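You operate a simulated robot arm through the tools that you are given. There is no shell and no other tool.

You are at the controls of a simulated robot arm. One attempt, no reset.

Task
Set the controls near the top of the work table. At the end: the right tin lid is set to open; the clear small pot (marked "72") from the top of the work table is on the brown small box (marked "Lot 57"); the left tin lid is set to open; the line knob is turned to 2; whatever was shut is shut again. Leave all else as you found it, and nothing knocked over.

Only the result counts: the job must be done as asked and must still hold three seconds after the hand-in. Knocking over, shifting, dropping, spilling or breaking anything else fails it. Lids that push on must go on centred and level and be pressed home; caps that screw on are set level and turned clockwise until they are tight.

Robot
A 6-joint arm with a two-finger parallel gripper, fixed in place. Base frame: the origin is on the floor under the middle of its stand, x ahead of it, y to its left, z up; the work surface is at about z = 0.8. Readings come in m, degrees, newtons and seconds.
With the tool pointing down near the work surface it reaches from about 0.34 to 0.76 m from the base axis. Its first joint turns from -66.0 to 66.0 degrees. Payload 2.45 kg.
The TCP is the grasp point between the finger pads, 0.024 m short of the fingertips. In the tool frame z runs along the fingers and y along their closing line. Largest opening 0.068 m; finger width 0.017, thickness 0.01; the body of the gripper, 0.04 by 0.07 m, starts 0.041 m behind the TCP.
Orientation is told as [roll, pitch, yaw] about the base's x, y, z axes, in that order, counted from this pose: with the fingers straight down and closing along the base's y, the tool's x points along the base's -x, its y along +y and its z along -z.

Tools
- The arm moves only by the tool jog_arm. Its argument "steps" is a list of rows, each a list of 7 numbers: the shift along the tool's x, y, z in units of 100 mm (1.0 is 100 mm), then the turn, a rotation vector about the tool's x, y, z in units of 60 degrees (1.0 is 60 degrees), then the gripper command, from -1 (fully open) to 1 (shut), values between in proportion. In form: [[dx, dy, dz, wx, wy, wz, fingers], ...]. A call has 1 to 20 rows; each row is the pose to reach, as a shift and turn from the pose commanded when the call began, along the tool's axes at that moment. A call with a number of a shift or a turn outside -1 to 1 is refused whole. Rows are played at 5 a second. More than 0.05 m and 8.6 degrees between two rows, or a gripper value outside its range, and nothing of the call is played. A pose out of reach is approached as far as the arm can. The call stops where the force on the tool passes 40 N (or 10 N more than at its start, if that is more) or the arm is blocked; 0.2 s more then pass. The fingers move at their own pace (about 0.108 m/s each) and stop on an object; they squeeze with about 23 N. The grip force told is the motor's: it shows also when the fingers shut on nothing. Time passes only in rows, and 0.2 s behind the last, so rows that repeat a pose let the fingers close. The reply holds the time, the measured pose of the TCP, the force on the tool along the base axes, the opening and the grip force, in the units named above and with some noise, with the torque about the TCP (base axes, N m) and any sound that the robot's microphone picked up.
- Cameras (640 x 400 px; columns grow to the right, rows downward): "scene" is fixed at [0.1758, 0.4293, 1.456]; the picture's right is [-0.62, -0.79, 0.00], its down [-0.51, 0.40, -0.76] and it looks along [0.59, -0.47, -0.65] (base axes); focal length 344 px, centre (320, 200). "wrist" rides on the gripper at [0.084, 0.011, -0.075] in the tool frame; the picture's right is [-0.13, 0.99, 0.00], its down [-0.60, -0.08, -0.79] and it looks along [-0.79, -0.10, 0.61] (tool axes); focal length 251 px, centre (320, 200).
- snapshot(camera): a new picture of that camera. No time passes.
- measure_at(camera, pixels): for up to 12 pixels [column, row] of the newest picture of that camera ("zoom" is the newest enlarged one), the place [x, y, z] in the base frame of the surface seen there, good to about 0.002 m. No time passes.
- zoom(camera, box): a new picture of the part [left, top, right, bottom] of that camera's present view, enlarged. No time passes.
- sign_off(): hands the job in; it is judged then, once.

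Unless the task says otherwise, let go and move clear before handing in.

The tools are called after "Call:" as a command line: name --pt "numbers of a row" for each row, then --argument value for the rest, lists and objects as JSON in quotes. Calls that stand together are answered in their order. jog_arm: Moves the arm, as the interface text tells. Its arguments: {"type":"object","properties":{"steps":{"type":"array","items":{"type":"array","items":{"type":"number"}}}},"required":["steps"]} The other tools are called the same way: snapshot (camera) takes a picture; measure_at (camera, pixels) gives the place of the surface under pixels of a picture; zoom (camera, box) takes an enlarged picture of a part of a camera's view; sign_off () hands the job in.

At the start:

```text
t: 0.0
position: [0.4959, 0.0309, 1.1376]
tcp_rot: [-0.1, -0.1, 0.0]
force: [-0.1, 0.2, -0.3]
wrist_torque: [0.02, -0.02, 0.0]
opening: 0.0681
grip_force: 0.0
```

scene: 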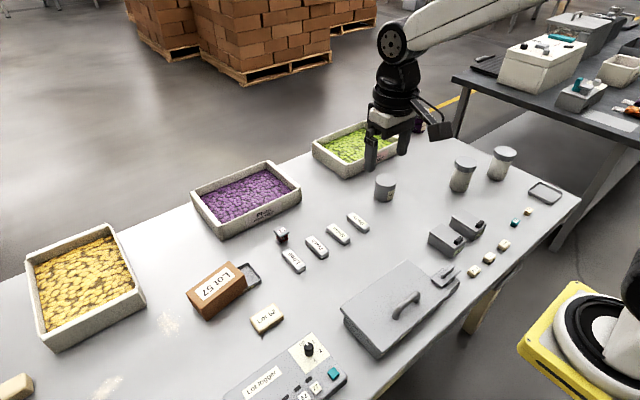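
wrist: 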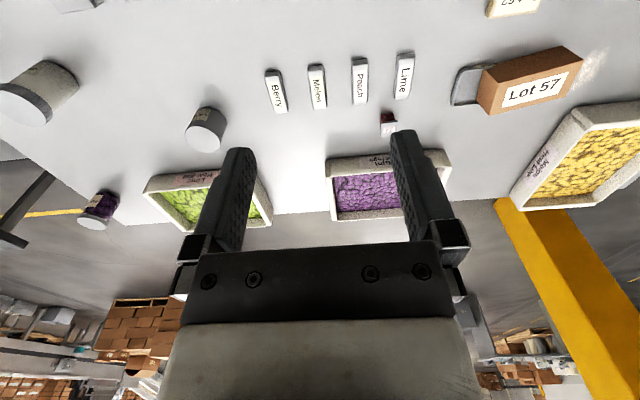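

The scene picture shows a table with trays, tins, jars, a brown "Lot 57" box near (217,290), a control panel near (290,375) and a hinged lidded box near (400,305). I'll zoom in on the areas to identify the controls and pot "72".

Call:
zoom --camera "scene" --box '[200, 300, 400, 400]'

Call:
zoom --camera "scene" --box '[400, 130, 580, 300]'

Call:
zoom --camera "scene" --box '[180, 160, 420, 330]'

Call:
zoom --camera "scene" --box '[330, 80, 480, 210]'

```text
3.20 times, centred on (300, 350) of scene
```

zoom: 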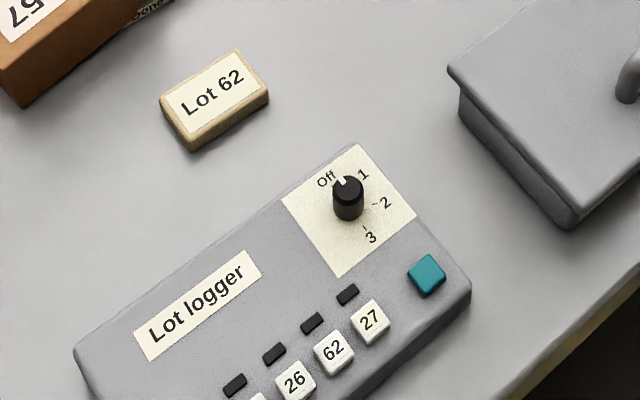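

```text
2.35 times, centred on (490, 215) of scene
```

zoom: 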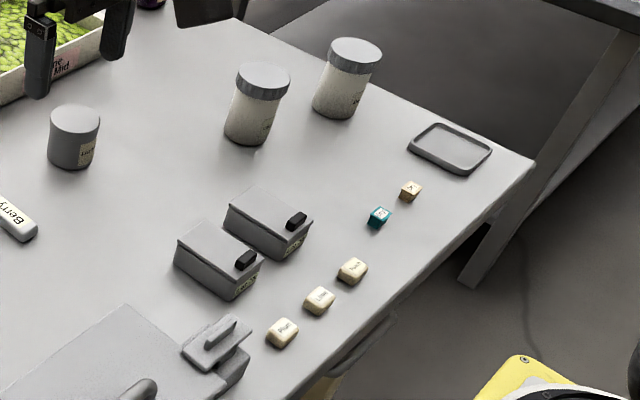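

```text
2.35 times, centred on (300, 245) of scene
```

zoom: 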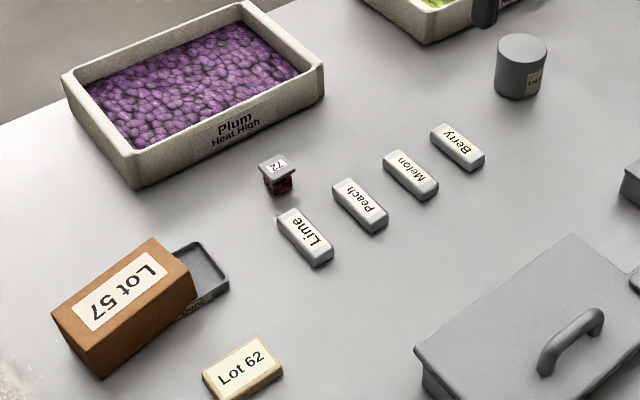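

```text
3.08 times, centred on (405, 145) of scene
```

zoom: 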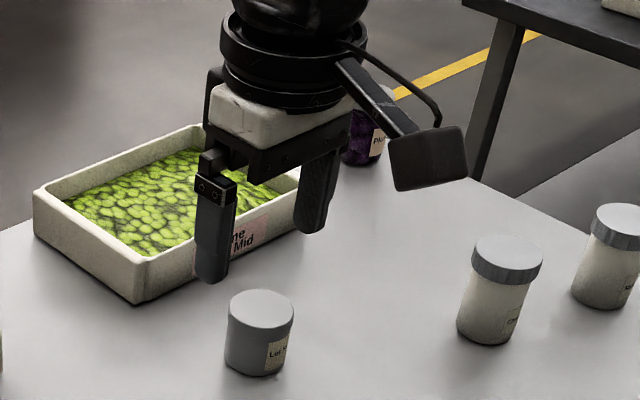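

The panel at (290,375) has a knob (308,350) at "Off" with 1/2/3, the small pot "72" is at (281,236), and two small tins with black tabs are at (446,238) and (468,226). I'll measure these and zoom closer before moving.

Call:
zoom --camera "scene" --box '[415, 195, 505, 290]'

Call:
measure_at --camera "scene" --pixels '[[281, 232], [281, 243], [215, 285], [250, 276], [308, 347], [297, 350], [325, 372], [446, 235], [468, 223], [400, 305], [405, 265], [443, 276]]'

Call:
zoom --camera "wrist" --box '[340, 40, 640, 220]'

Call:
zoom --camera "scene" --box '[330, 240, 480, 360]'

```text
4.21 times, centred on (460, 242) of scene
```

zoom: 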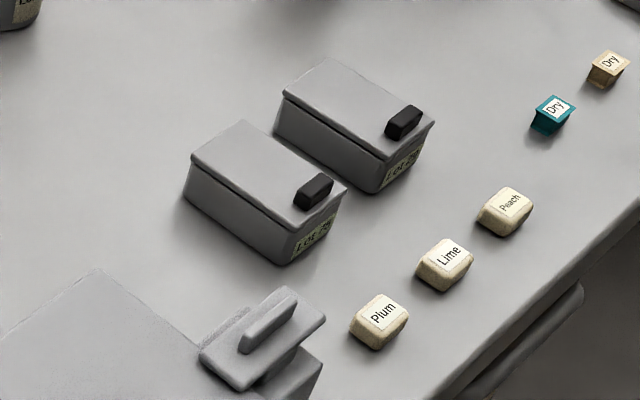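

```text
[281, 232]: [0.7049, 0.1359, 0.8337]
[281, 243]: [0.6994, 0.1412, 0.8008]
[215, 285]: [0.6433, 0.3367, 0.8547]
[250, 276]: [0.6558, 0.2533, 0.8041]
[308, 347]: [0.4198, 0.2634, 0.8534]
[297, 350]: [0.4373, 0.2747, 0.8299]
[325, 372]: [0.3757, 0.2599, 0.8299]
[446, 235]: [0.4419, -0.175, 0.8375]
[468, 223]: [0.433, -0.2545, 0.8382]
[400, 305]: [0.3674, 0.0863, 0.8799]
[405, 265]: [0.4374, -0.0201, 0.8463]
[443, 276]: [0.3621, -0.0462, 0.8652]
```

```text
2.13 times, centred on (490, 130) of wrist
```

zoom: 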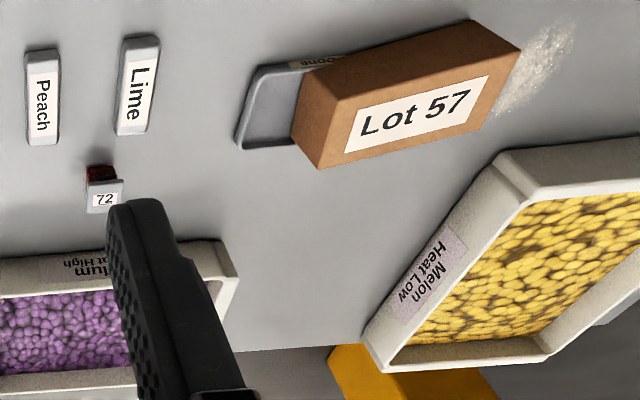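

```text
3.33 times, centred on (405, 300) of scene
```

zoom: 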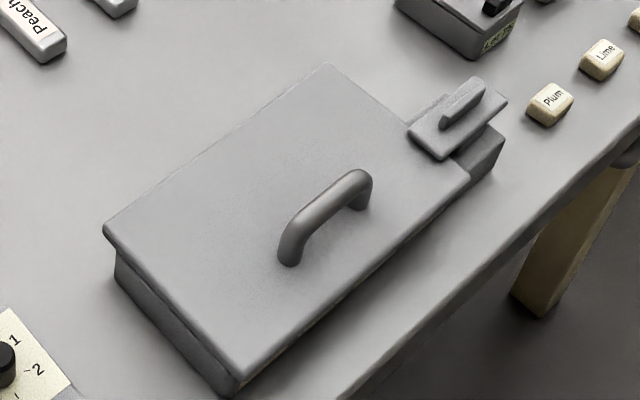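

The latches and knob are visible but I can't yet tell which control is the "line knob", as labels on the tins read "Lot 7x" and the panel reads "Lot logger". I'll tilt the tool back so the wrist camera looks down at the near part of the table.

Call:
jog_arm --pt "0 0.1 0 0 0.1 0 -1" --pt "0 0.2 0 0 0.2 0 -1" --pt "0 0.3 0 0 0.3 0 -1" --pt "0 0.4 0 0 0.4 0 -1" --pt "0 0.5 0 0 0.5 0 -1"

Call:
snapshot --camera "wrist"

```text
t: 1.2
position: [0.4945, 0.0794, 1.1382]
tcp_rot: [0.0, 30.0, 0.1]
force: [0.2, -0.1, -0.3]
wrist_torque: [0.01, 0.02, -0.02]
opening: 0.0682
grip_force: 0.0
```

```text
taken
```

wrist: 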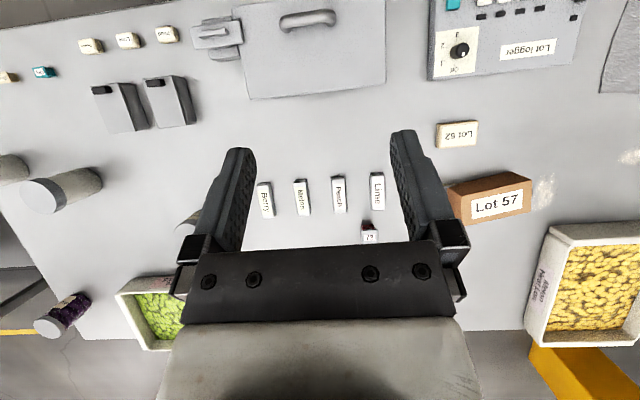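

The tilted wrist view now shows the whole near half: the panel with the knob at (459,50), the handled cover at (310,45) with a clip at (217,38), and two tins at (120,105) and (170,100). I'll zoom in on each.

Call:
zoom --camera "wrist" --box '[180, 0, 400, 120]'

Call:
zoom --camera "wrist" --box '[0, 0, 220, 140]'

Call:
zoom --camera "wrist" --box '[420, 0, 640, 140]'

Call:
zoom --camera "wrist" --box '[240, 150, 400, 250]'

```text
2.91 times, centred on (290, 60) of wrist
```

zoom: 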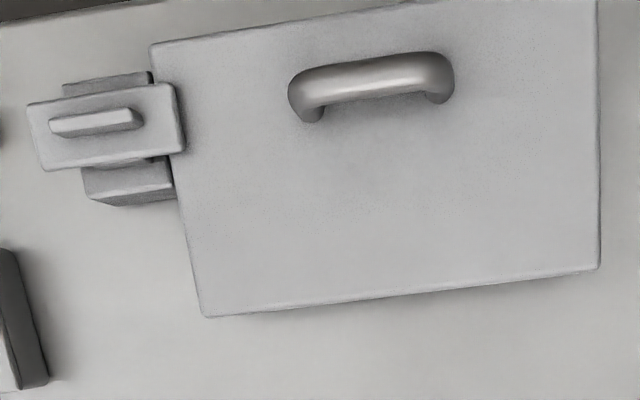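

```text
2.86 times, centred on (110, 70) of wrist
```

zoom: 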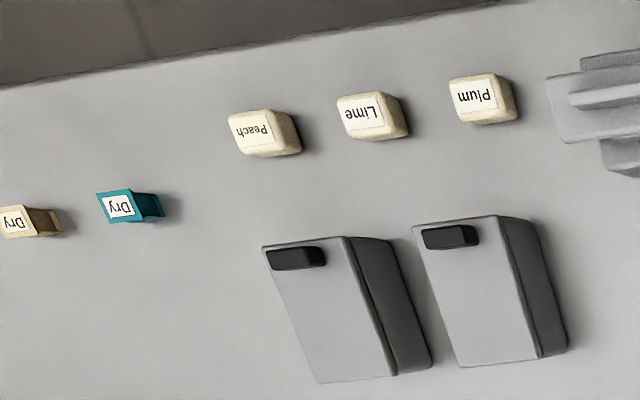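

```text
2.86 times, centred on (530, 70) of wrist
```

zoom: 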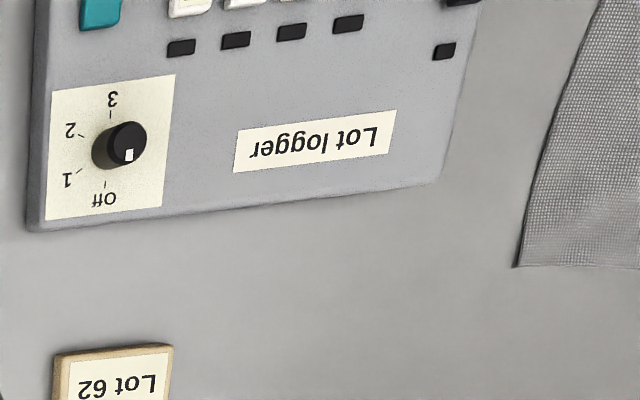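

```text
4.00 times, centred on (320, 200) of wrist
```

zoom: 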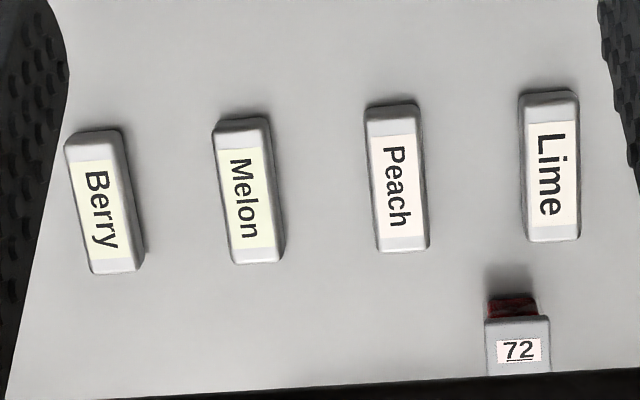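

The knob on the "Lot logger" panel has Off/1/2/3, and the covered box with the clip could hide more. I'll check the table's edge and the rest of the scene more closely for other controls.

Call:
zoom --camera "scene" --box '[440, 180, 600, 300]'

Call:
zoom --camera "scene" --box '[460, 0, 640, 140]'

Call:
zoom --camera "scene" --box '[0, 210, 180, 400]'

Call:
zoom --camera "scene" --box '[210, 320, 360, 400]'

Call:
zoom --camera "scene" --box '[500, 240, 640, 400]'

```text
3.33 times, centred on (520, 240) of scene
```

zoom: 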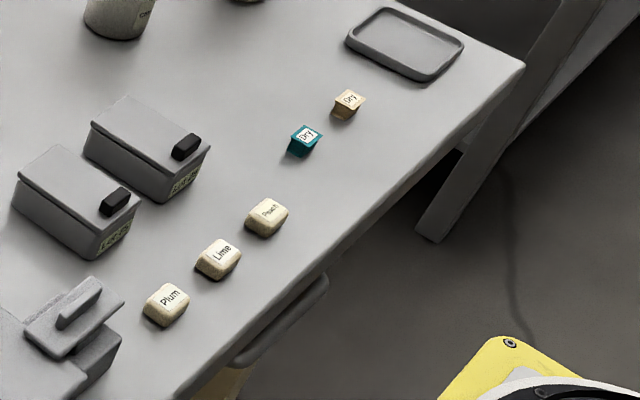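

```text
2.86 times, centred on (550, 70) of scene
```

zoom: 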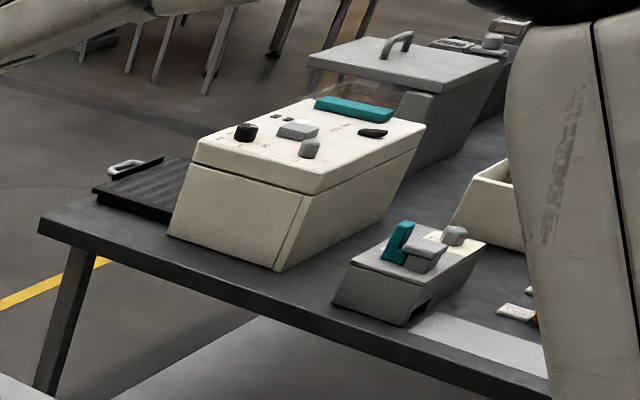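

```text
2.11 times, centred on (90, 305) of scene
```

zoom: 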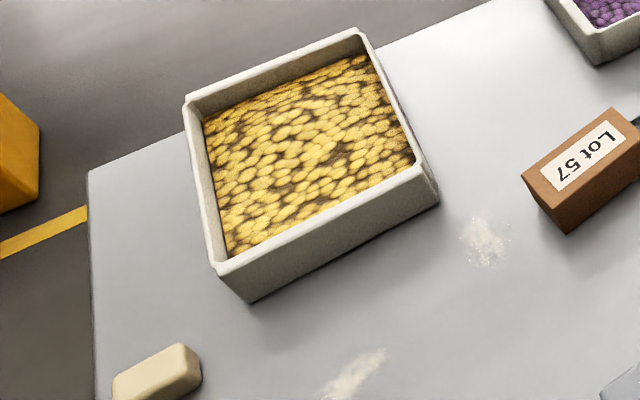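

```text
4.27 times, centred on (285, 360) of scene
```

zoom: 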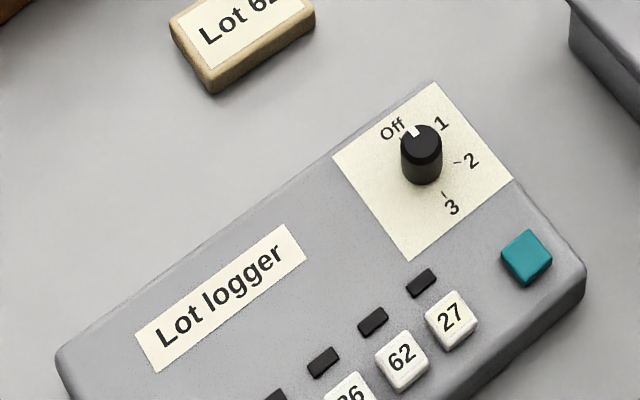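

```text
2.50 times, centred on (570, 320) of scene
```

zoom: 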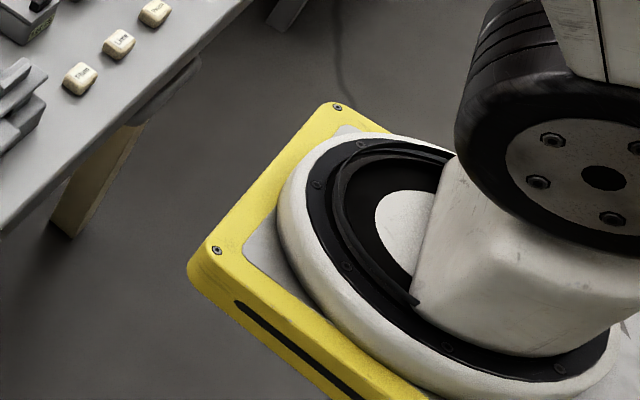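

I can see what may be a handle under the table edge at (508,276) and the grey tray by the brown box at (250,276). I'll measure those and move the wrist camera nearer the tins.

Call:
measure_at --camera "scene" --pixels '[[508, 276], [515, 270], [530, 265], [240, 262], [260, 283], [247, 290]]'

Call:
jog_arm --pt "-0.15 -0.25 0.25 0 0 0 -1" --pt "-0.3 -0.5 0.5 0 0 0 -1" --pt "-0.45 -0.75 0.75 0 0 0 -1" --pt "-0.6 -1.0 1.0 0 0 0 -1"

Call:
jog_arm --pt "0 -0.25 0 0 0 0 -1" --pt "0 -0.5 0 0 0 0 -1" --pt "0 -0.75 0 0 0 0 -1" --pt "0 -1.0 0 0 0 0 -1"

Call:
snapshot --camera "wrist"

```text
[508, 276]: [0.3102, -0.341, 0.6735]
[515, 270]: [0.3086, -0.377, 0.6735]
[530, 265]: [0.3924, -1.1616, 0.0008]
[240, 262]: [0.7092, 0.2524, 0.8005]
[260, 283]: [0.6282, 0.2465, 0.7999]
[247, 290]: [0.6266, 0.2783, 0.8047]
```

```text
t: 2.2
position: [0.4956, -0.0213, 1.0221]
tcp_rot: [0.0, 29.9, 0.2]
force: [0.4, -0.2, 0.3]
wrist_torque: [0.02, 0.0, -0.04]
opening: 0.068
grip_force: 0.0
```

```text
t: 3.2
position: [0.4959, -0.1187, 1.022]
tcp_rot: [0.0, 30.1, 0.1]
force: [-0.3, 1.1, -0.7]
wrist_torque: [0.04, -0.02, 0.01]
opening: 0.0682
grip_force: 0.0
```

```text
taken
```

wrist: 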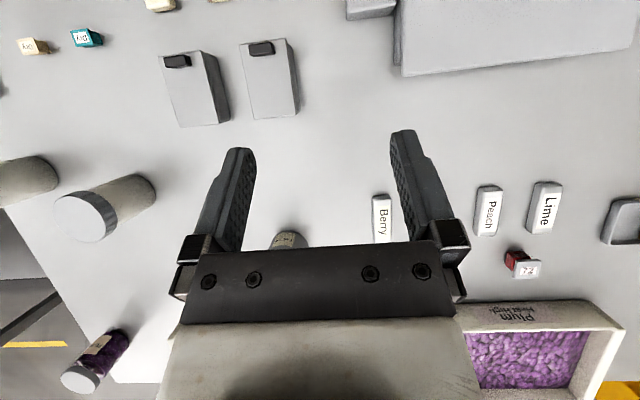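

The tins are at (190,85) and (270,75) in the wrist view; I'll zoom in to read their labels and find which edge is the hinge.

Call:
zoom --camera "wrist" --box '[140, 20, 320, 140]'

Call:
measure_at --camera "wrist" --pixels '[[177, 61], [261, 48], [186, 100], [270, 90], [250, 119], [292, 114], [240, 45], [286, 39], [178, 125], [216, 121], [162, 57], [200, 50]]'

Call:
measure_at --camera "scene" --pixels '[[458, 242], [481, 225], [430, 236], [448, 224], [466, 241], [440, 257], [453, 214], [464, 209], [489, 222], [505, 280], [495, 290], [520, 267]]'

```text
3.33 times, centred on (230, 80) of wrist
```

zoom: 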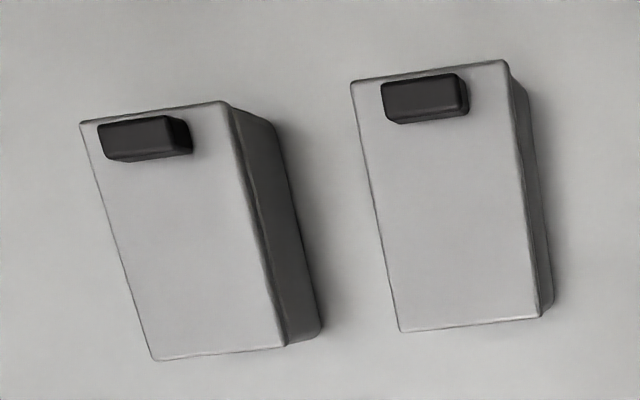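

```text
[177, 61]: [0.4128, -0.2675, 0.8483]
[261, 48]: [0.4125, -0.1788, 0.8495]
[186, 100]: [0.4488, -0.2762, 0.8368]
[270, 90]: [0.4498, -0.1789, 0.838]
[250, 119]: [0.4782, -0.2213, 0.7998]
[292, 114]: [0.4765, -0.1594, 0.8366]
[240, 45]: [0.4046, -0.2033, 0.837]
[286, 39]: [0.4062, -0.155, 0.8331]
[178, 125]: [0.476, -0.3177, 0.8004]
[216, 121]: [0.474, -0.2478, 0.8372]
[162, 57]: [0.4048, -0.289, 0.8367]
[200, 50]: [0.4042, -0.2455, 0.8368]
```

```text
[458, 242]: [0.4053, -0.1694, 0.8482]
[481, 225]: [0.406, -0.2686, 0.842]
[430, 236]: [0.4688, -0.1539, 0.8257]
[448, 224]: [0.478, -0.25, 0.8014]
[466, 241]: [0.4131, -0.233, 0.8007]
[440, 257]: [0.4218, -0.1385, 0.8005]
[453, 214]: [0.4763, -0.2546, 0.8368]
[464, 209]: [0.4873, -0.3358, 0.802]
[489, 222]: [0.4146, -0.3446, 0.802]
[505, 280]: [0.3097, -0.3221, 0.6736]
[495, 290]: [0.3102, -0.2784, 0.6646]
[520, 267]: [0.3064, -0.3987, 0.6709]
```

The tins measure about x 0.404–0.477 with black tabs at the near edge (x≈0.41). I'll look closer at the back bench devices and the chest with the clip for clues on how they work.

Call:
zoom --camera "scene" --box '[540, 0, 640, 70]'

Call:
zoom --camera "scene" --box '[420, 250, 480, 300]'

Call:
zoom --camera "scene" --box '[425, 205, 495, 260]'

Call:
zoom --camera "scene" --box '[180, 225, 300, 335]'

```text
5.71 times, centred on (590, 35) of scene
```

zoom: 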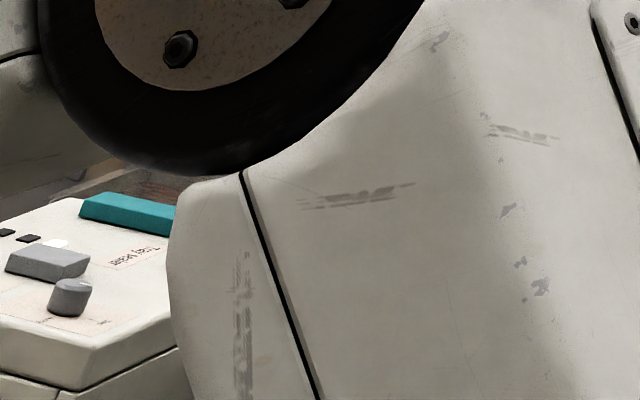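

```text
8.00 times, centred on (450, 275) of scene
```

zoom: 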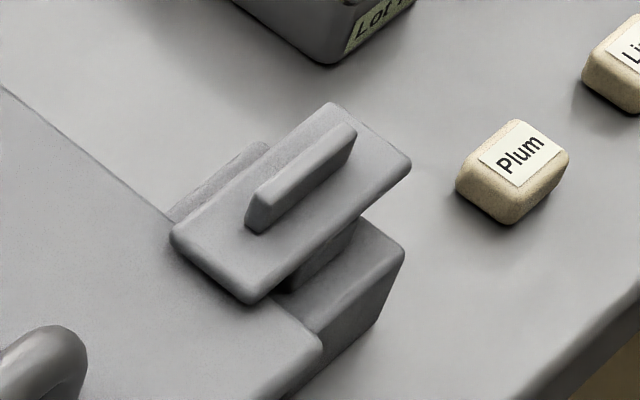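

```text
7.27 times, centred on (460, 232) of scene
```

zoom: 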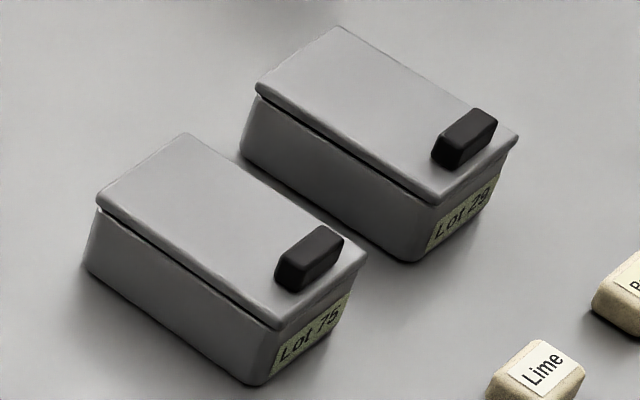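

```text
3.64 times, centred on (240, 280) of scene
```

zoom: 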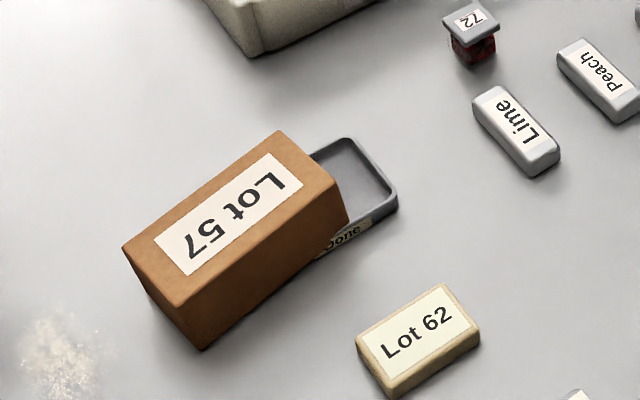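

Tins are marked "Lot 75" (left) and "Lot 29" (right), the chest is held by a swivel clip, and the brown box stands partly over a "Done" tray. Next I'll move over the "Lot logger" to inspect the knob and labels closely.

Call:
jog_arm --pt "0.1 0.25 0 0 0 0 -1" --pt "0.2 0.5 0 0 0 0 -1" --pt "0.3 0.75 0 0 0 0 -1" --pt "0.4 1.0 0 0 0 0 -1"

Call:
jog_arm --pt "0.1 0.3 0.05 0 0 0 -1" --pt "0.2 0.6 0.1 0 0 0 -1" --pt "0.3 0.9 0.15 0 0 0 -1" --pt "0.4 1.0 0.2 0 0 0 -1"

Call:
jog_arm --pt "0 0.25 0 0 0 0 -1" --pt "0 0.5 0 0 0 0 -1" --pt "0 0.75 0 0 0 0 -1" --pt "0 1.0 0 0 0 0 -1"

Call:
jog_arm --pt "0 0.25 0 0 0 0 -1" --pt "0 0.5 0 0 0 0 -1" --pt "0 0.75 0 0 0 0 -1" --pt "0 0.9 0 0 0 0 -1"

Call:
snapshot --camera "wrist"

```text
t: 4.2
position: [0.4631, -0.0183, 1.0411]
tcp_rot: [0.1, 29.9, 0.0]
force: [-0.2, 0.1, -0.8]
wrist_torque: [0.02, 0.0, 0.03]
opening: 0.0679
grip_force: 0.1
```

```text
t: 5.2
position: [0.4202, 0.0797, 1.0438]
tcp_rot: [0.1, 29.9, 0.0]
force: [-0.6, -0.5, -0.1]
wrist_torque: [-0.03, -0.03, 0.01]
opening: 0.0681
grip_force: 0.0
```

```text
t: 6.2
position: [0.4188, 0.1815, 1.0424]
tcp_rot: [0.1, 29.9, 0.0]
force: [-0.2, -0.1, 1.1]
wrist_torque: [0.01, 0.02, 0.01]
opening: 0.068
grip_force: 0.0
```

```text
t: 7.2
position: [0.4181, 0.2721, 1.0444]
tcp_rot: [0.0, 30.0, 0.0]
force: [0.0, -0.2, -0.5]
wrist_torque: [0.0, 0.02, 0.01]
opening: 0.0681
grip_force: 0.0
```

```text
taken
```

wrist: 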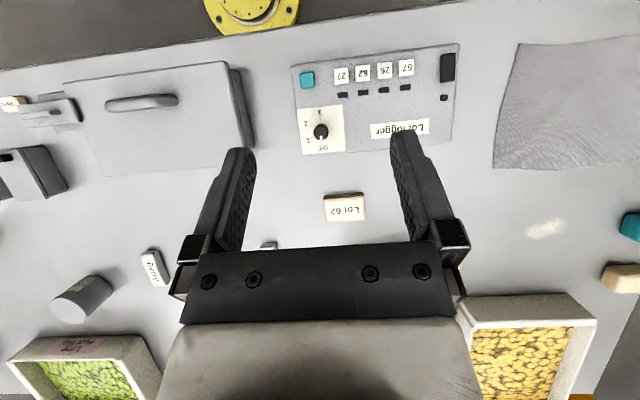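

The whole logger is now seen at (375,97), with its knob at (320,131). I'll zoom in and measure it.

Call:
zoom --camera "wrist" --box '[280, 30, 480, 160]'

Call:
zoom --camera "wrist" --box '[290, 95, 360, 160]'

Call:
measure_at --camera "wrist" --pixels '[[320, 129], [305, 112], [341, 110], [345, 150], [302, 154], [297, 70], [460, 48], [450, 148], [100, 172], [70, 90], [228, 65], [241, 148]]'

Call:
zoom --camera "wrist" --box '[0, 50, 260, 210]'

```text
3.08 times, centred on (380, 95) of wrist
```

zoom: 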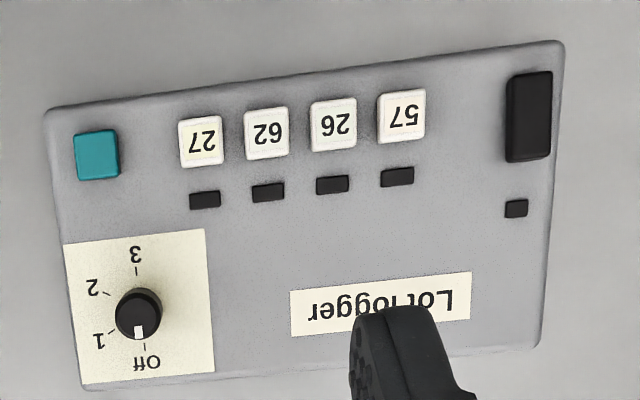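

```text
6.15 times, centred on (325, 128) of wrist
```

zoom: 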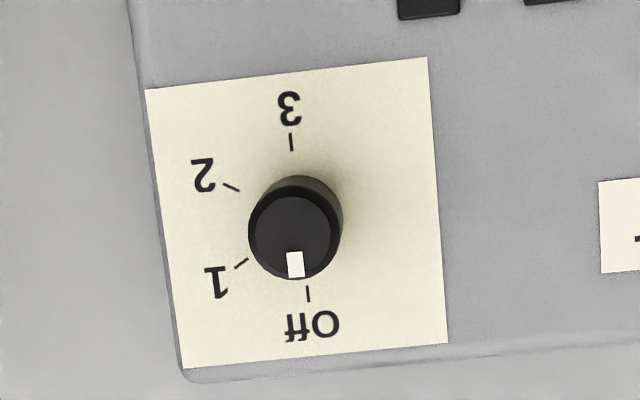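

```text
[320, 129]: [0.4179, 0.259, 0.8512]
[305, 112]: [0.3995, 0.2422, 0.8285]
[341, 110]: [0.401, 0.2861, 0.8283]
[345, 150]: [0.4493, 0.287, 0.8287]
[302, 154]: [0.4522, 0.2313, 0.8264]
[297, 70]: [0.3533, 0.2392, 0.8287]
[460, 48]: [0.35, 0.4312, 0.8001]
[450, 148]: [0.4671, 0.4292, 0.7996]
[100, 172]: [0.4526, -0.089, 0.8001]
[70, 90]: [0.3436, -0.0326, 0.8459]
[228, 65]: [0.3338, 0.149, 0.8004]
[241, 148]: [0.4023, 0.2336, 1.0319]
```

```text
2.46 times, centred on (130, 130) of wrist
```

zoom: 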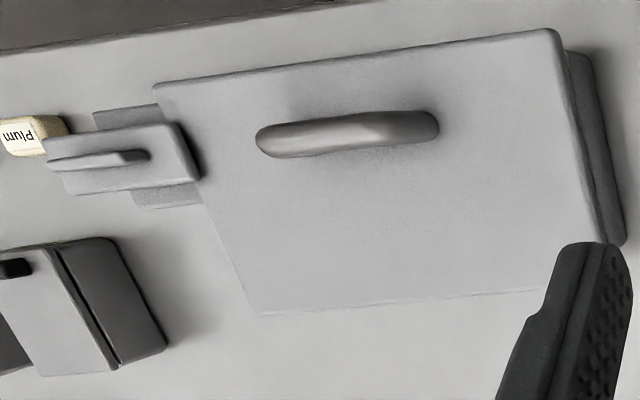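

The logger's knob points at Off; ticks sit 60° apart, with "2" at 120° clockwise seen from above (ticks at (241,264)→1, (231,187)→2 in the zoom). I'll measure the knob precisely before gripping it.

Call:
zoom --camera "wrist" --box '[300, 105, 350, 155]'

Call:
measure_at --camera "wrist" --pixels '[[315, 132], [320, 132], [325, 132], [320, 126], [320, 136], [317, 129], [323, 129], [321, 139], [312, 137], [310, 125], [319, 117], [320, 123]]'

```text
8.00 times, centred on (325, 130) of wrist
```

zoom: 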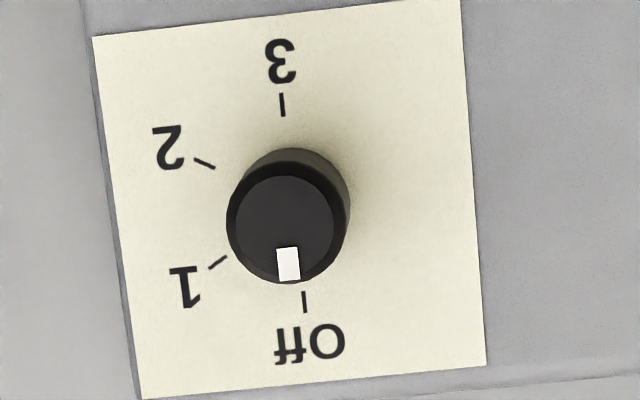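

```text
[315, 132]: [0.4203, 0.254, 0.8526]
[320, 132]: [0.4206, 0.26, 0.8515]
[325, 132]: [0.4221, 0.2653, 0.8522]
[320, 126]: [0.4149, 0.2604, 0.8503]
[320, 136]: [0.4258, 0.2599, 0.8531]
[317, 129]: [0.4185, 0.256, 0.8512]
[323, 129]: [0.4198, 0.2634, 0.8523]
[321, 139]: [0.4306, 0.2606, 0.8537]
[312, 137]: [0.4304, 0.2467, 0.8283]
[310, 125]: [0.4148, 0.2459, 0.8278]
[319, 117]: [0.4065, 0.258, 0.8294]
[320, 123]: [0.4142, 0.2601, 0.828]
```

The knob's centre works out at about (0.4225, 0.2605), 18 mm across, top at z≈0.852. I'll straighten the tool above it, then pre-turn the wrist by -60° so I have room for a 120° clockwise turn.

Call:
jog_arm --pt "-0.092 -0.023 0.142 0 -0.1 0 -1" --pt "-0.184 -0.046 0.284 0 -0.2 0 -1" --pt "-0.276 -0.07 0.426 0 -0.3 0 -1" --pt "-0.368 -0.093 0.568 0 -0.4 0 -1" --pt "-0.46 -0.116 0.709 0 -0.5 0 -1" --pt "-0.46 -0.116 0.709 0 -0.5 0 -1"

Call:
jog_arm --pt "0 0 0 0 0 -0.125 -0.6" --pt "0 0 0 0 0 -0.25 -0.6" --pt "0 0 0 0 0 -0.375 -0.6" --pt "0 0 0 0 0 -0.5 -0.6" --pt "0 0 0 0 0 -0.625 -0.6" --pt "0 0 0 0 0 -0.75 -0.6" --pt "0 0 0 0 0 -0.875 -0.6" --pt "0 0 0 0 0 -1 -0.6" --pt "0 0 0 0 0 -1 -0.6"

Call:
snapshot --camera "wrist"

Call:
snapshot --camera "scene"

```text
t: 8.6
position: [0.4217, 0.2607, 0.9582]
tcp_rot: [0.0, -0.2, 0.2]
force: [0.3, -0.1, -0.8]
wrist_torque: [0.01, -0.01, -0.03]
opening: 0.0681
grip_force: 0.1
```

```text
t: 10.6
position: [0.4228, 0.2603, 0.9595]
tcp_rot: [-0.1, 0.0, 60.2]
force: [0.4, -0.2, -0.5]
wrist_torque: [0.02, 0.01, -0.01]
opening: 0.0543
grip_force: 0.0
```

```text
taken
```

wrist: 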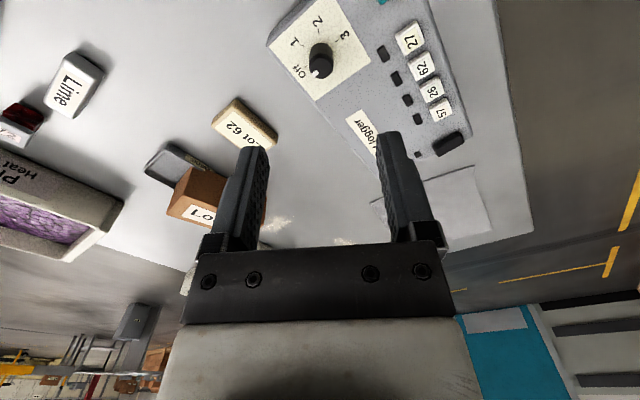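

```text
taken
```

scene: 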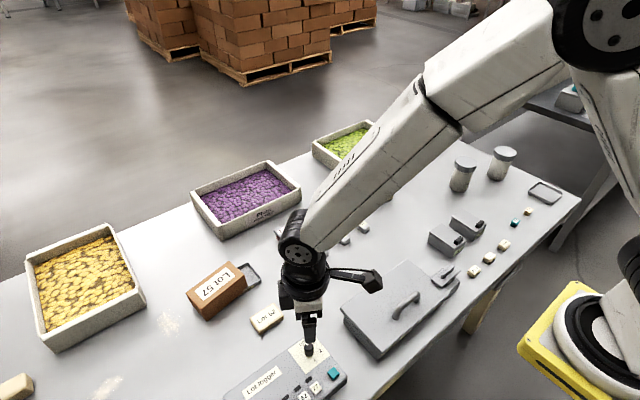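

The gripper is over the knob, which shows at (320,60) in the wrist view. I'll take a second measurement of the knob for accuracy before going down.

Call:
zoom --camera "wrist" --box '[290, 20, 360, 90]'

Call:
measure_at --camera "wrist" --pixels '[[314, 60], [318, 60], [322, 60], [327, 60], [320, 52], [320, 56], [320, 66], [318, 71], [300, 45], [345, 80], [311, 70], [330, 52]]'

```text
5.71 times, centred on (325, 55) of wrist
```

zoom: 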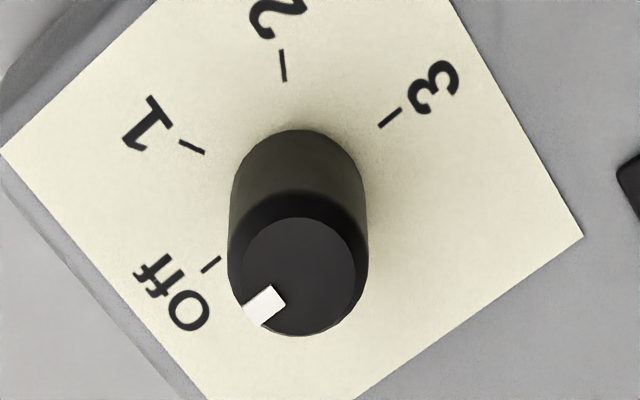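

```text
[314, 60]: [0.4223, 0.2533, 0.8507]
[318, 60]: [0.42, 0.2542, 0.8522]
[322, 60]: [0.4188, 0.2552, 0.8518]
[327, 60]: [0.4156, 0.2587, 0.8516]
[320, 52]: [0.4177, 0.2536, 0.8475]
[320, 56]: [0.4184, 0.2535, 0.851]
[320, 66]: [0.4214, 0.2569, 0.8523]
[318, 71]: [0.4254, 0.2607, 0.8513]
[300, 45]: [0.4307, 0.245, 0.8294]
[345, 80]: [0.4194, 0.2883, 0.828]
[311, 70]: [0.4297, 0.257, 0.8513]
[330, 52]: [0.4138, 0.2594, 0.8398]
```

The second measurement confirms the knob centre at about (0.4225, 0.260), with the pointer in line with the Off tick. I'll go down to TCP z≈0.860 and close gently on it.

Call:
jog_arm --pt "0 0 0.2 0 0 0 -0.6" --pt "0 0 0.4 0 0 0 -0.6" --pt "0 0 0.6 0 0 0 -0.6" --pt "0 0 0.75 0 0 0 -0.6" --pt "0 0 0.87 0 0 0 -0.6" --pt "0 0 0.99 0 0 0 -0.6" --pt "0 0 0.99 0 0 0 -0.6"

Call:
jog_arm --pt "0 0 0 0 0 0 -0.2" --pt "0 0 0 0 0 0 0.2" --pt "0 0 0 0 0 0 0.6" --pt "0 0 0 0 0 0 1" --pt "0 0 0 0 0 0 1"

Call:
snapshot --camera "wrist"

```text
t: 12.2
position: [0.4213, 0.2576, 0.8575]
tcp_rot: [-0.2, -0.1, 60.0]
force: [0.2, 1.1, 0.0]
wrist_torque: [-0.04, -0.04, 0.0]
opening: 0.0539
grip_force: 0.2
```

```text
t: 13.4
position: [0.4202, 0.259, 0.8574]
tcp_rot: [-0.1, 0.0, 60.0]
force: [-4.8, 4.2, -0.1]
wrist_torque: [0.11, 0.06, -0.04]
opening: 0.0177
grip_force: 35.7
```

```text
taken
```

wrist: 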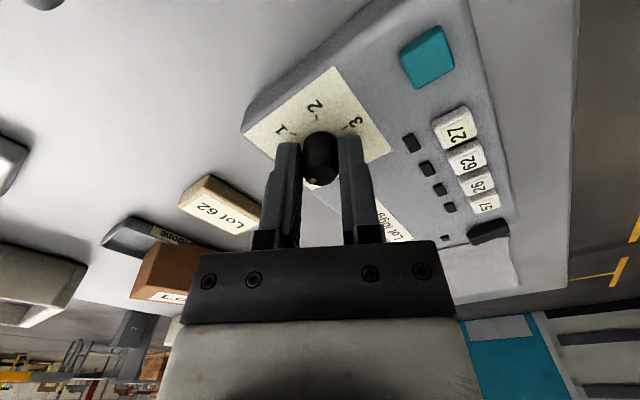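

The fingers hold the knob (opening 0.0177) with a slight sideways load along the closing line. I'll ease 1.5 mm along tool +y, then turn 60° clockwise and check.

Call:
jog_arm --pt "0 0.015 0 0 0 0 1" --pt "0 0.015 0 0 0 0.125 1" --pt "0 0.015 0 0 0 0.25 1" --pt "0 0.015 0 0 0 0.375 1" --pt "0 0.015 0 0 0 0.5 1" --pt "0 0.015 0 0 0 0.625 1" --pt "0 0.015 0 0 0 0.75 1" --pt "0 0.015 0 0 0 0.875 1" --pt "0 0.015 0 0 0 1 1" --pt "0 0.015 0 0 0 1 1"

Call:
snapshot --camera "wrist"

Call:
zoom --camera "scene" --box '[270, 310, 370, 390]'

```text
t: 15.6
position: [0.4199, 0.2597, 0.8588]
tcp_rot: [-0.1, 0.1, 0.0]
force: [-7.2, 9.0, -31.9]
wrist_torque: [0.21, 0.42, -0.01]
opening: 0.0173
grip_force: 35.8
```

```text
taken
```

wrist: 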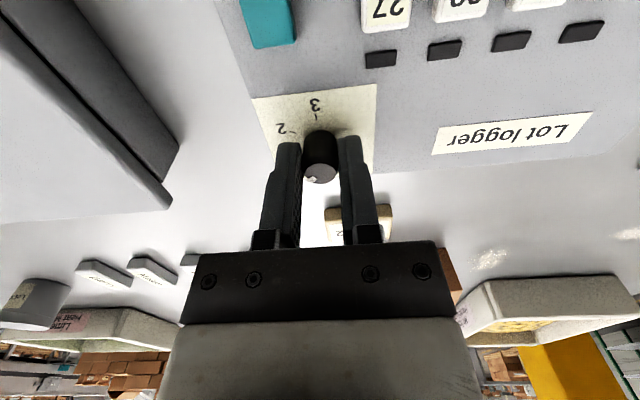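

```text
5.00 times, centred on (320, 350) of scene
```

zoom: 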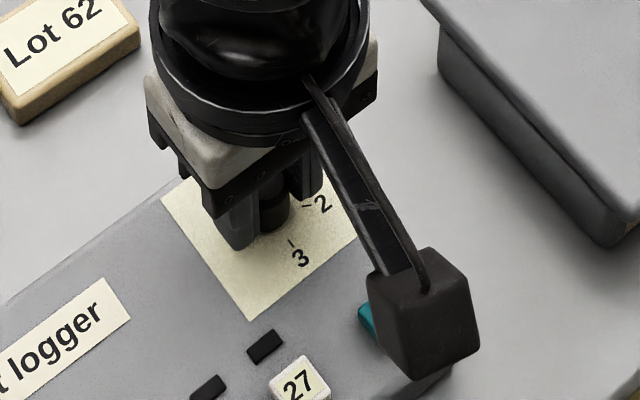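

The wrist shows the knob turned with the hand (mark at (312,178)), but there's a 32 N downward pull on the tool, so the arm is straining upward. I'll ease down 2 mm and re-read the force.

Call:
zoom --camera "wrist" --box '[250, 80, 390, 200]'

Call:
jog_arm --pt "0 0 0.01 0 0 0 1" --pt "0 0 0.02 0 0 0 1"

```text
3.33 times, centred on (320, 140) of wrist
```

zoom: 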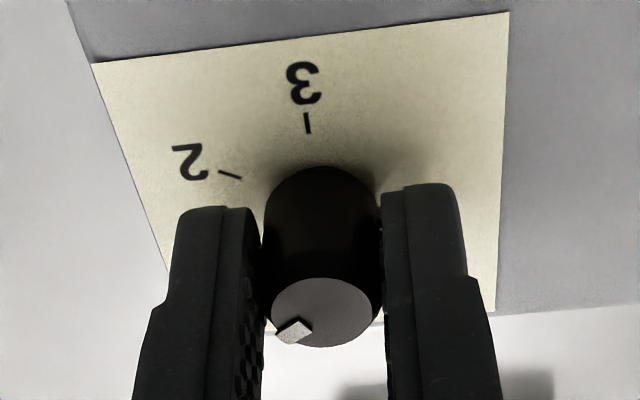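

```text
t: 16.2
position: [0.4195, 0.2602, 0.8588]
tcp_rot: [0.0, -0.1, 0.1]
force: [-19.0, 16.3, -8.3]
wrist_torque: [0.16, 1.19, 0.02]
opening: 0.0173
grip_force: 35.7
```

The knob mark has followed the hand by 60° (now at "1"), but there's lateral strain of -19/+16 N in x/y. I'll ease the command 1.5 mm toward -x and +y to relieve it before continuing.

Call:
jog_arm --pt "0.007 0.007 0 0 0 0 1" --pt "0.015 0.015 0 0 0 0 1"

```text
t: 16.8
position: [0.4213, 0.2599, 0.8585]
tcp_rot: [0.0, -0.2, 0.0]
force: [-6.0, -0.7, 4.6]
wrist_torque: [-0.1, 0.92, -0.02]
opening: 0.0175
grip_force: 35.9
```

The strain is nearly gone (-6, -0.7, 4.6 N). I'll continue the turn by 30° and check forces.

Call:
jog_arm --pt "0.006 0 -0.003 0 0 0 1" --pt "0.006 0 -0.003 0 0 0.1 1" --pt "0.006 0 -0.003 0 0 0.2 1" --pt "0.006 0 -0.003 0 0 0.3 1" --pt "0.006 0 -0.003 0 0 0.4 1" --pt "0.006 0 -0.003 0 0 0.5 1" --pt "0.006 0 -0.003 0 0 0.5 1"

```text
t: 18.4
position: [0.4207, 0.261, 0.8577]
tcp_rot: [0.2, -0.1, -30.1]
force: [8.5, -13.1, 13.1]
wrist_torque: [-0.09, 0.69, 0.0]
opening: 0.0177
grip_force: 35.7
```

Forces have grown to (8.5, -13, 13) N, so I'll shift about 1.3 mm with them and then finish the last 30° of the turn.

Call:
jog_arm --pt "-0.013 -0.006 -0.01 0 0 0 1" --pt "-0.013 -0.006 -0.01 0 0 0.1 1" --pt "-0.013 -0.006 -0.01 0 0 0.2 1" --pt "-0.013 -0.006 -0.01 0 0 0.3 1" --pt "-0.013 -0.006 -0.01 0 0 0.4 1" --pt "-0.013 -0.006 -0.01 0 0 0.5 1" --pt "-0.013 -0.006 -0.01 0 0 0.5 1"

Call:
snapshot --camera "wrist"

```text
t: 19.8
position: [0.421, 0.2609, 0.8583]
tcp_rot: [0.4, 0.1, -58.2]
force: [6.1, 5.2, -9.4]
wrist_torque: [-0.21, 0.28, -0.04]
opening: 0.0175
grip_force: 36.5
stopped in row 6: the force on the tool passed its limit at 41 N (the readings are from after the stop); the commanded pose is now the measured one
```

```text
taken
```

wrist: 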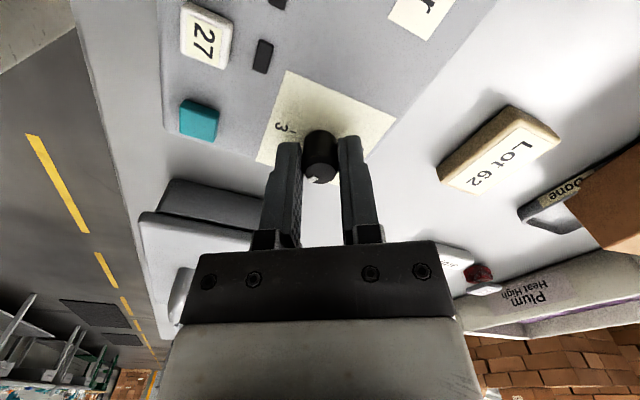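

The turn got to -58.2° before the force limit stopped it. I'll zoom in, add the final ~2°, and then open the fingers to look at the pointer.

Call:
jog_arm --pt "0 0 0 0 0 0.015 1" --pt "0 0 0 0 0 0.03 1" --pt "0 0 0 0 0 0.03 1"

Call:
zoom --camera "wrist" --box '[270, 90, 380, 190]'

```text
t: 20.6
position: [0.421, 0.2617, 0.8595]
tcp_rot: [0.4, 0.0, -60.1]
force: [12.4, 3.4, -13.5]
wrist_torque: [-0.49, 0.06, 0.01]
opening: 0.0174
grip_force: 35.4
```

```text
4.00 times, centred on (325, 140) of wrist
```

zoom: 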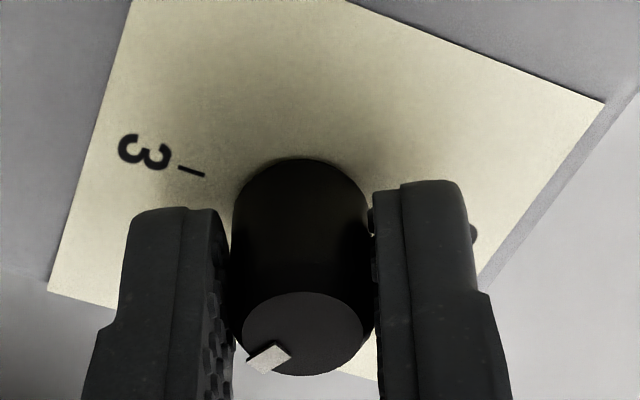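

The pointer mark kept its place relative to the hand, so the knob has turned about 120°. I'll let go, rise, and look at where it points.

Call:
jog_arm --pt "0 0 0 0 0 0 0.3" --pt "0 0 0 0 0 0 -0.2" --pt "0 0 0 0 0 0 -0.5" --pt "0 0 0 0 0 0 -0.5"

Call:
jog_arm --pt "0 0 -0.15 0 0 0 -0.5" --pt "0 0 -0.35 0 0 0 -0.5" --pt "0 0 -0.6 0 0 0 -0.5" --pt "0 0 -0.8 0 0 0 -0.5" --pt "0 0 -1.0 0 0 0 -0.5"

Call:
snapshot --camera "wrist"

Call:
zoom --camera "wrist" --box '[280, 10, 370, 100]'

```text
t: 21.6
position: [0.4206, 0.2616, 0.8587]
tcp_rot: [0.3, 0.1, -60.0]
force: [-1.0, -1.0, 0.2]
wrist_torque: [-0.02, -0.01, 0.01]
opening: 0.0511
grip_force: 0.0
```

```text
t: 22.8
position: [0.4205, 0.2619, 0.9593]
tcp_rot: [0.2, -0.1, -60.0]
force: [0.5, -0.1, -0.3]
wrist_torque: [0.01, 0.03, 0.03]
opening: 0.0509
grip_force: 0.0
```

```text
taken
```

wrist: 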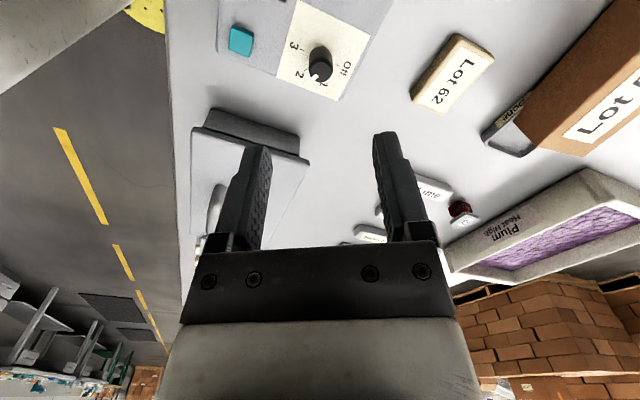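

```text
4.44 times, centred on (325, 55) of wrist
```

zoom: 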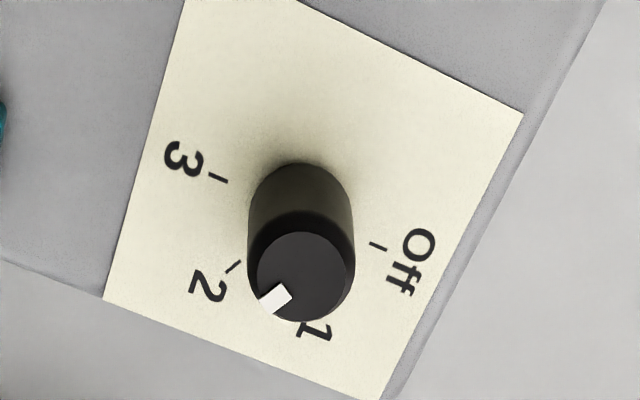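

The pointer mark at (274,299) lines up with tick "2" at (233,267) relative to the knob centre. I'll confirm from the scene camera.

Call:
zoom --camera "scene" --box '[260, 320, 360, 390]'

Call:
snapshot --camera "scene"

```text
5.71 times, centred on (310, 355) of scene
```

zoom: 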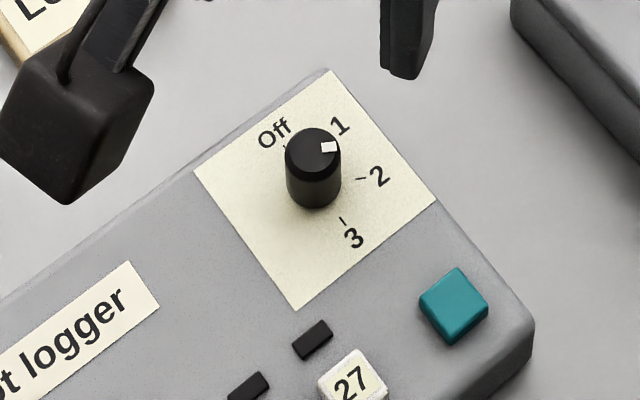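

```text
taken
```

scene: 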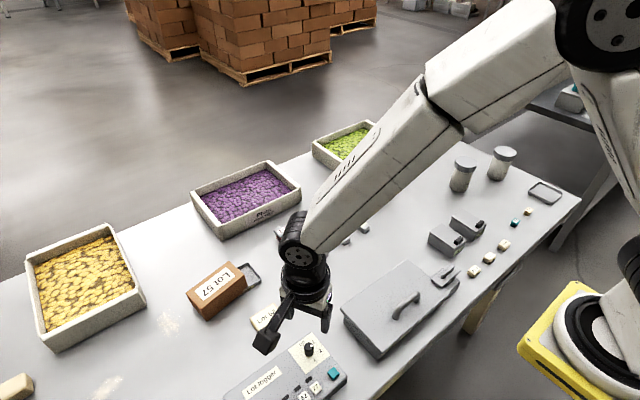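

From the scene view the pointer lies toward "2" too. Next I'll turn the wrist back to yaw 0 while rising, and go look at the pot "72".

Call:
jog_arm --pt "0 0 -0.06 0 0 -0.125 -0.5" --pt "0 0 -0.12 0 0 -0.25 -0.5" --pt "0 0 -0.18 0 0 -0.375 -0.5" --pt "0 0 -0.24 0 0 -0.5 -0.5" --pt "0 0 -0.3 0 0 -0.625 -0.5" --pt "0 0 -0.36 0 0 -0.75 -0.5" --pt "0 0 -0.42 0 0 -0.875 -0.5" --pt "0 0 -0.5 0 0 -1 -0.5"

Call:
jog_arm --pt "-0.25 -0.2 0 0 0 0 -0.5" --pt "-0.5 -0.4 0 0 0 0 -0.5" --pt "-0.75 -0.6 0 0 0 0 -0.5" --pt "-1.0 -0.8 0 0 0 0 -0.5"

Call:
snapshot --camera "wrist"

```text
t: 24.6
position: [0.4207, 0.2606, 1.0096]
tcp_rot: [0.2, -0.3, 0.1]
force: [0.6, -0.1, 0.6]
wrist_torque: [0.0, 0.02, 0.01]
opening: 0.0509
grip_force: 0.0
```

```text
t: 25.6
position: [0.5211, 0.1805, 1.0087]
tcp_rot: [0.2, -0.3, 0.0]
force: [0.5, -0.5, 0.5]
wrist_torque: [0.0, -0.01, 0.0]
opening: 0.051
grip_force: 0.0
```

```text
taken
```

wrist: 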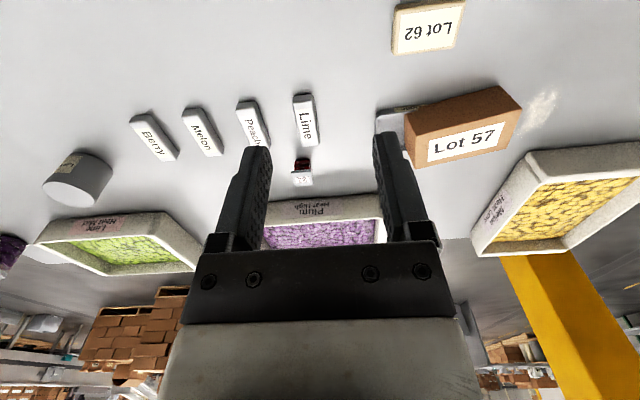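

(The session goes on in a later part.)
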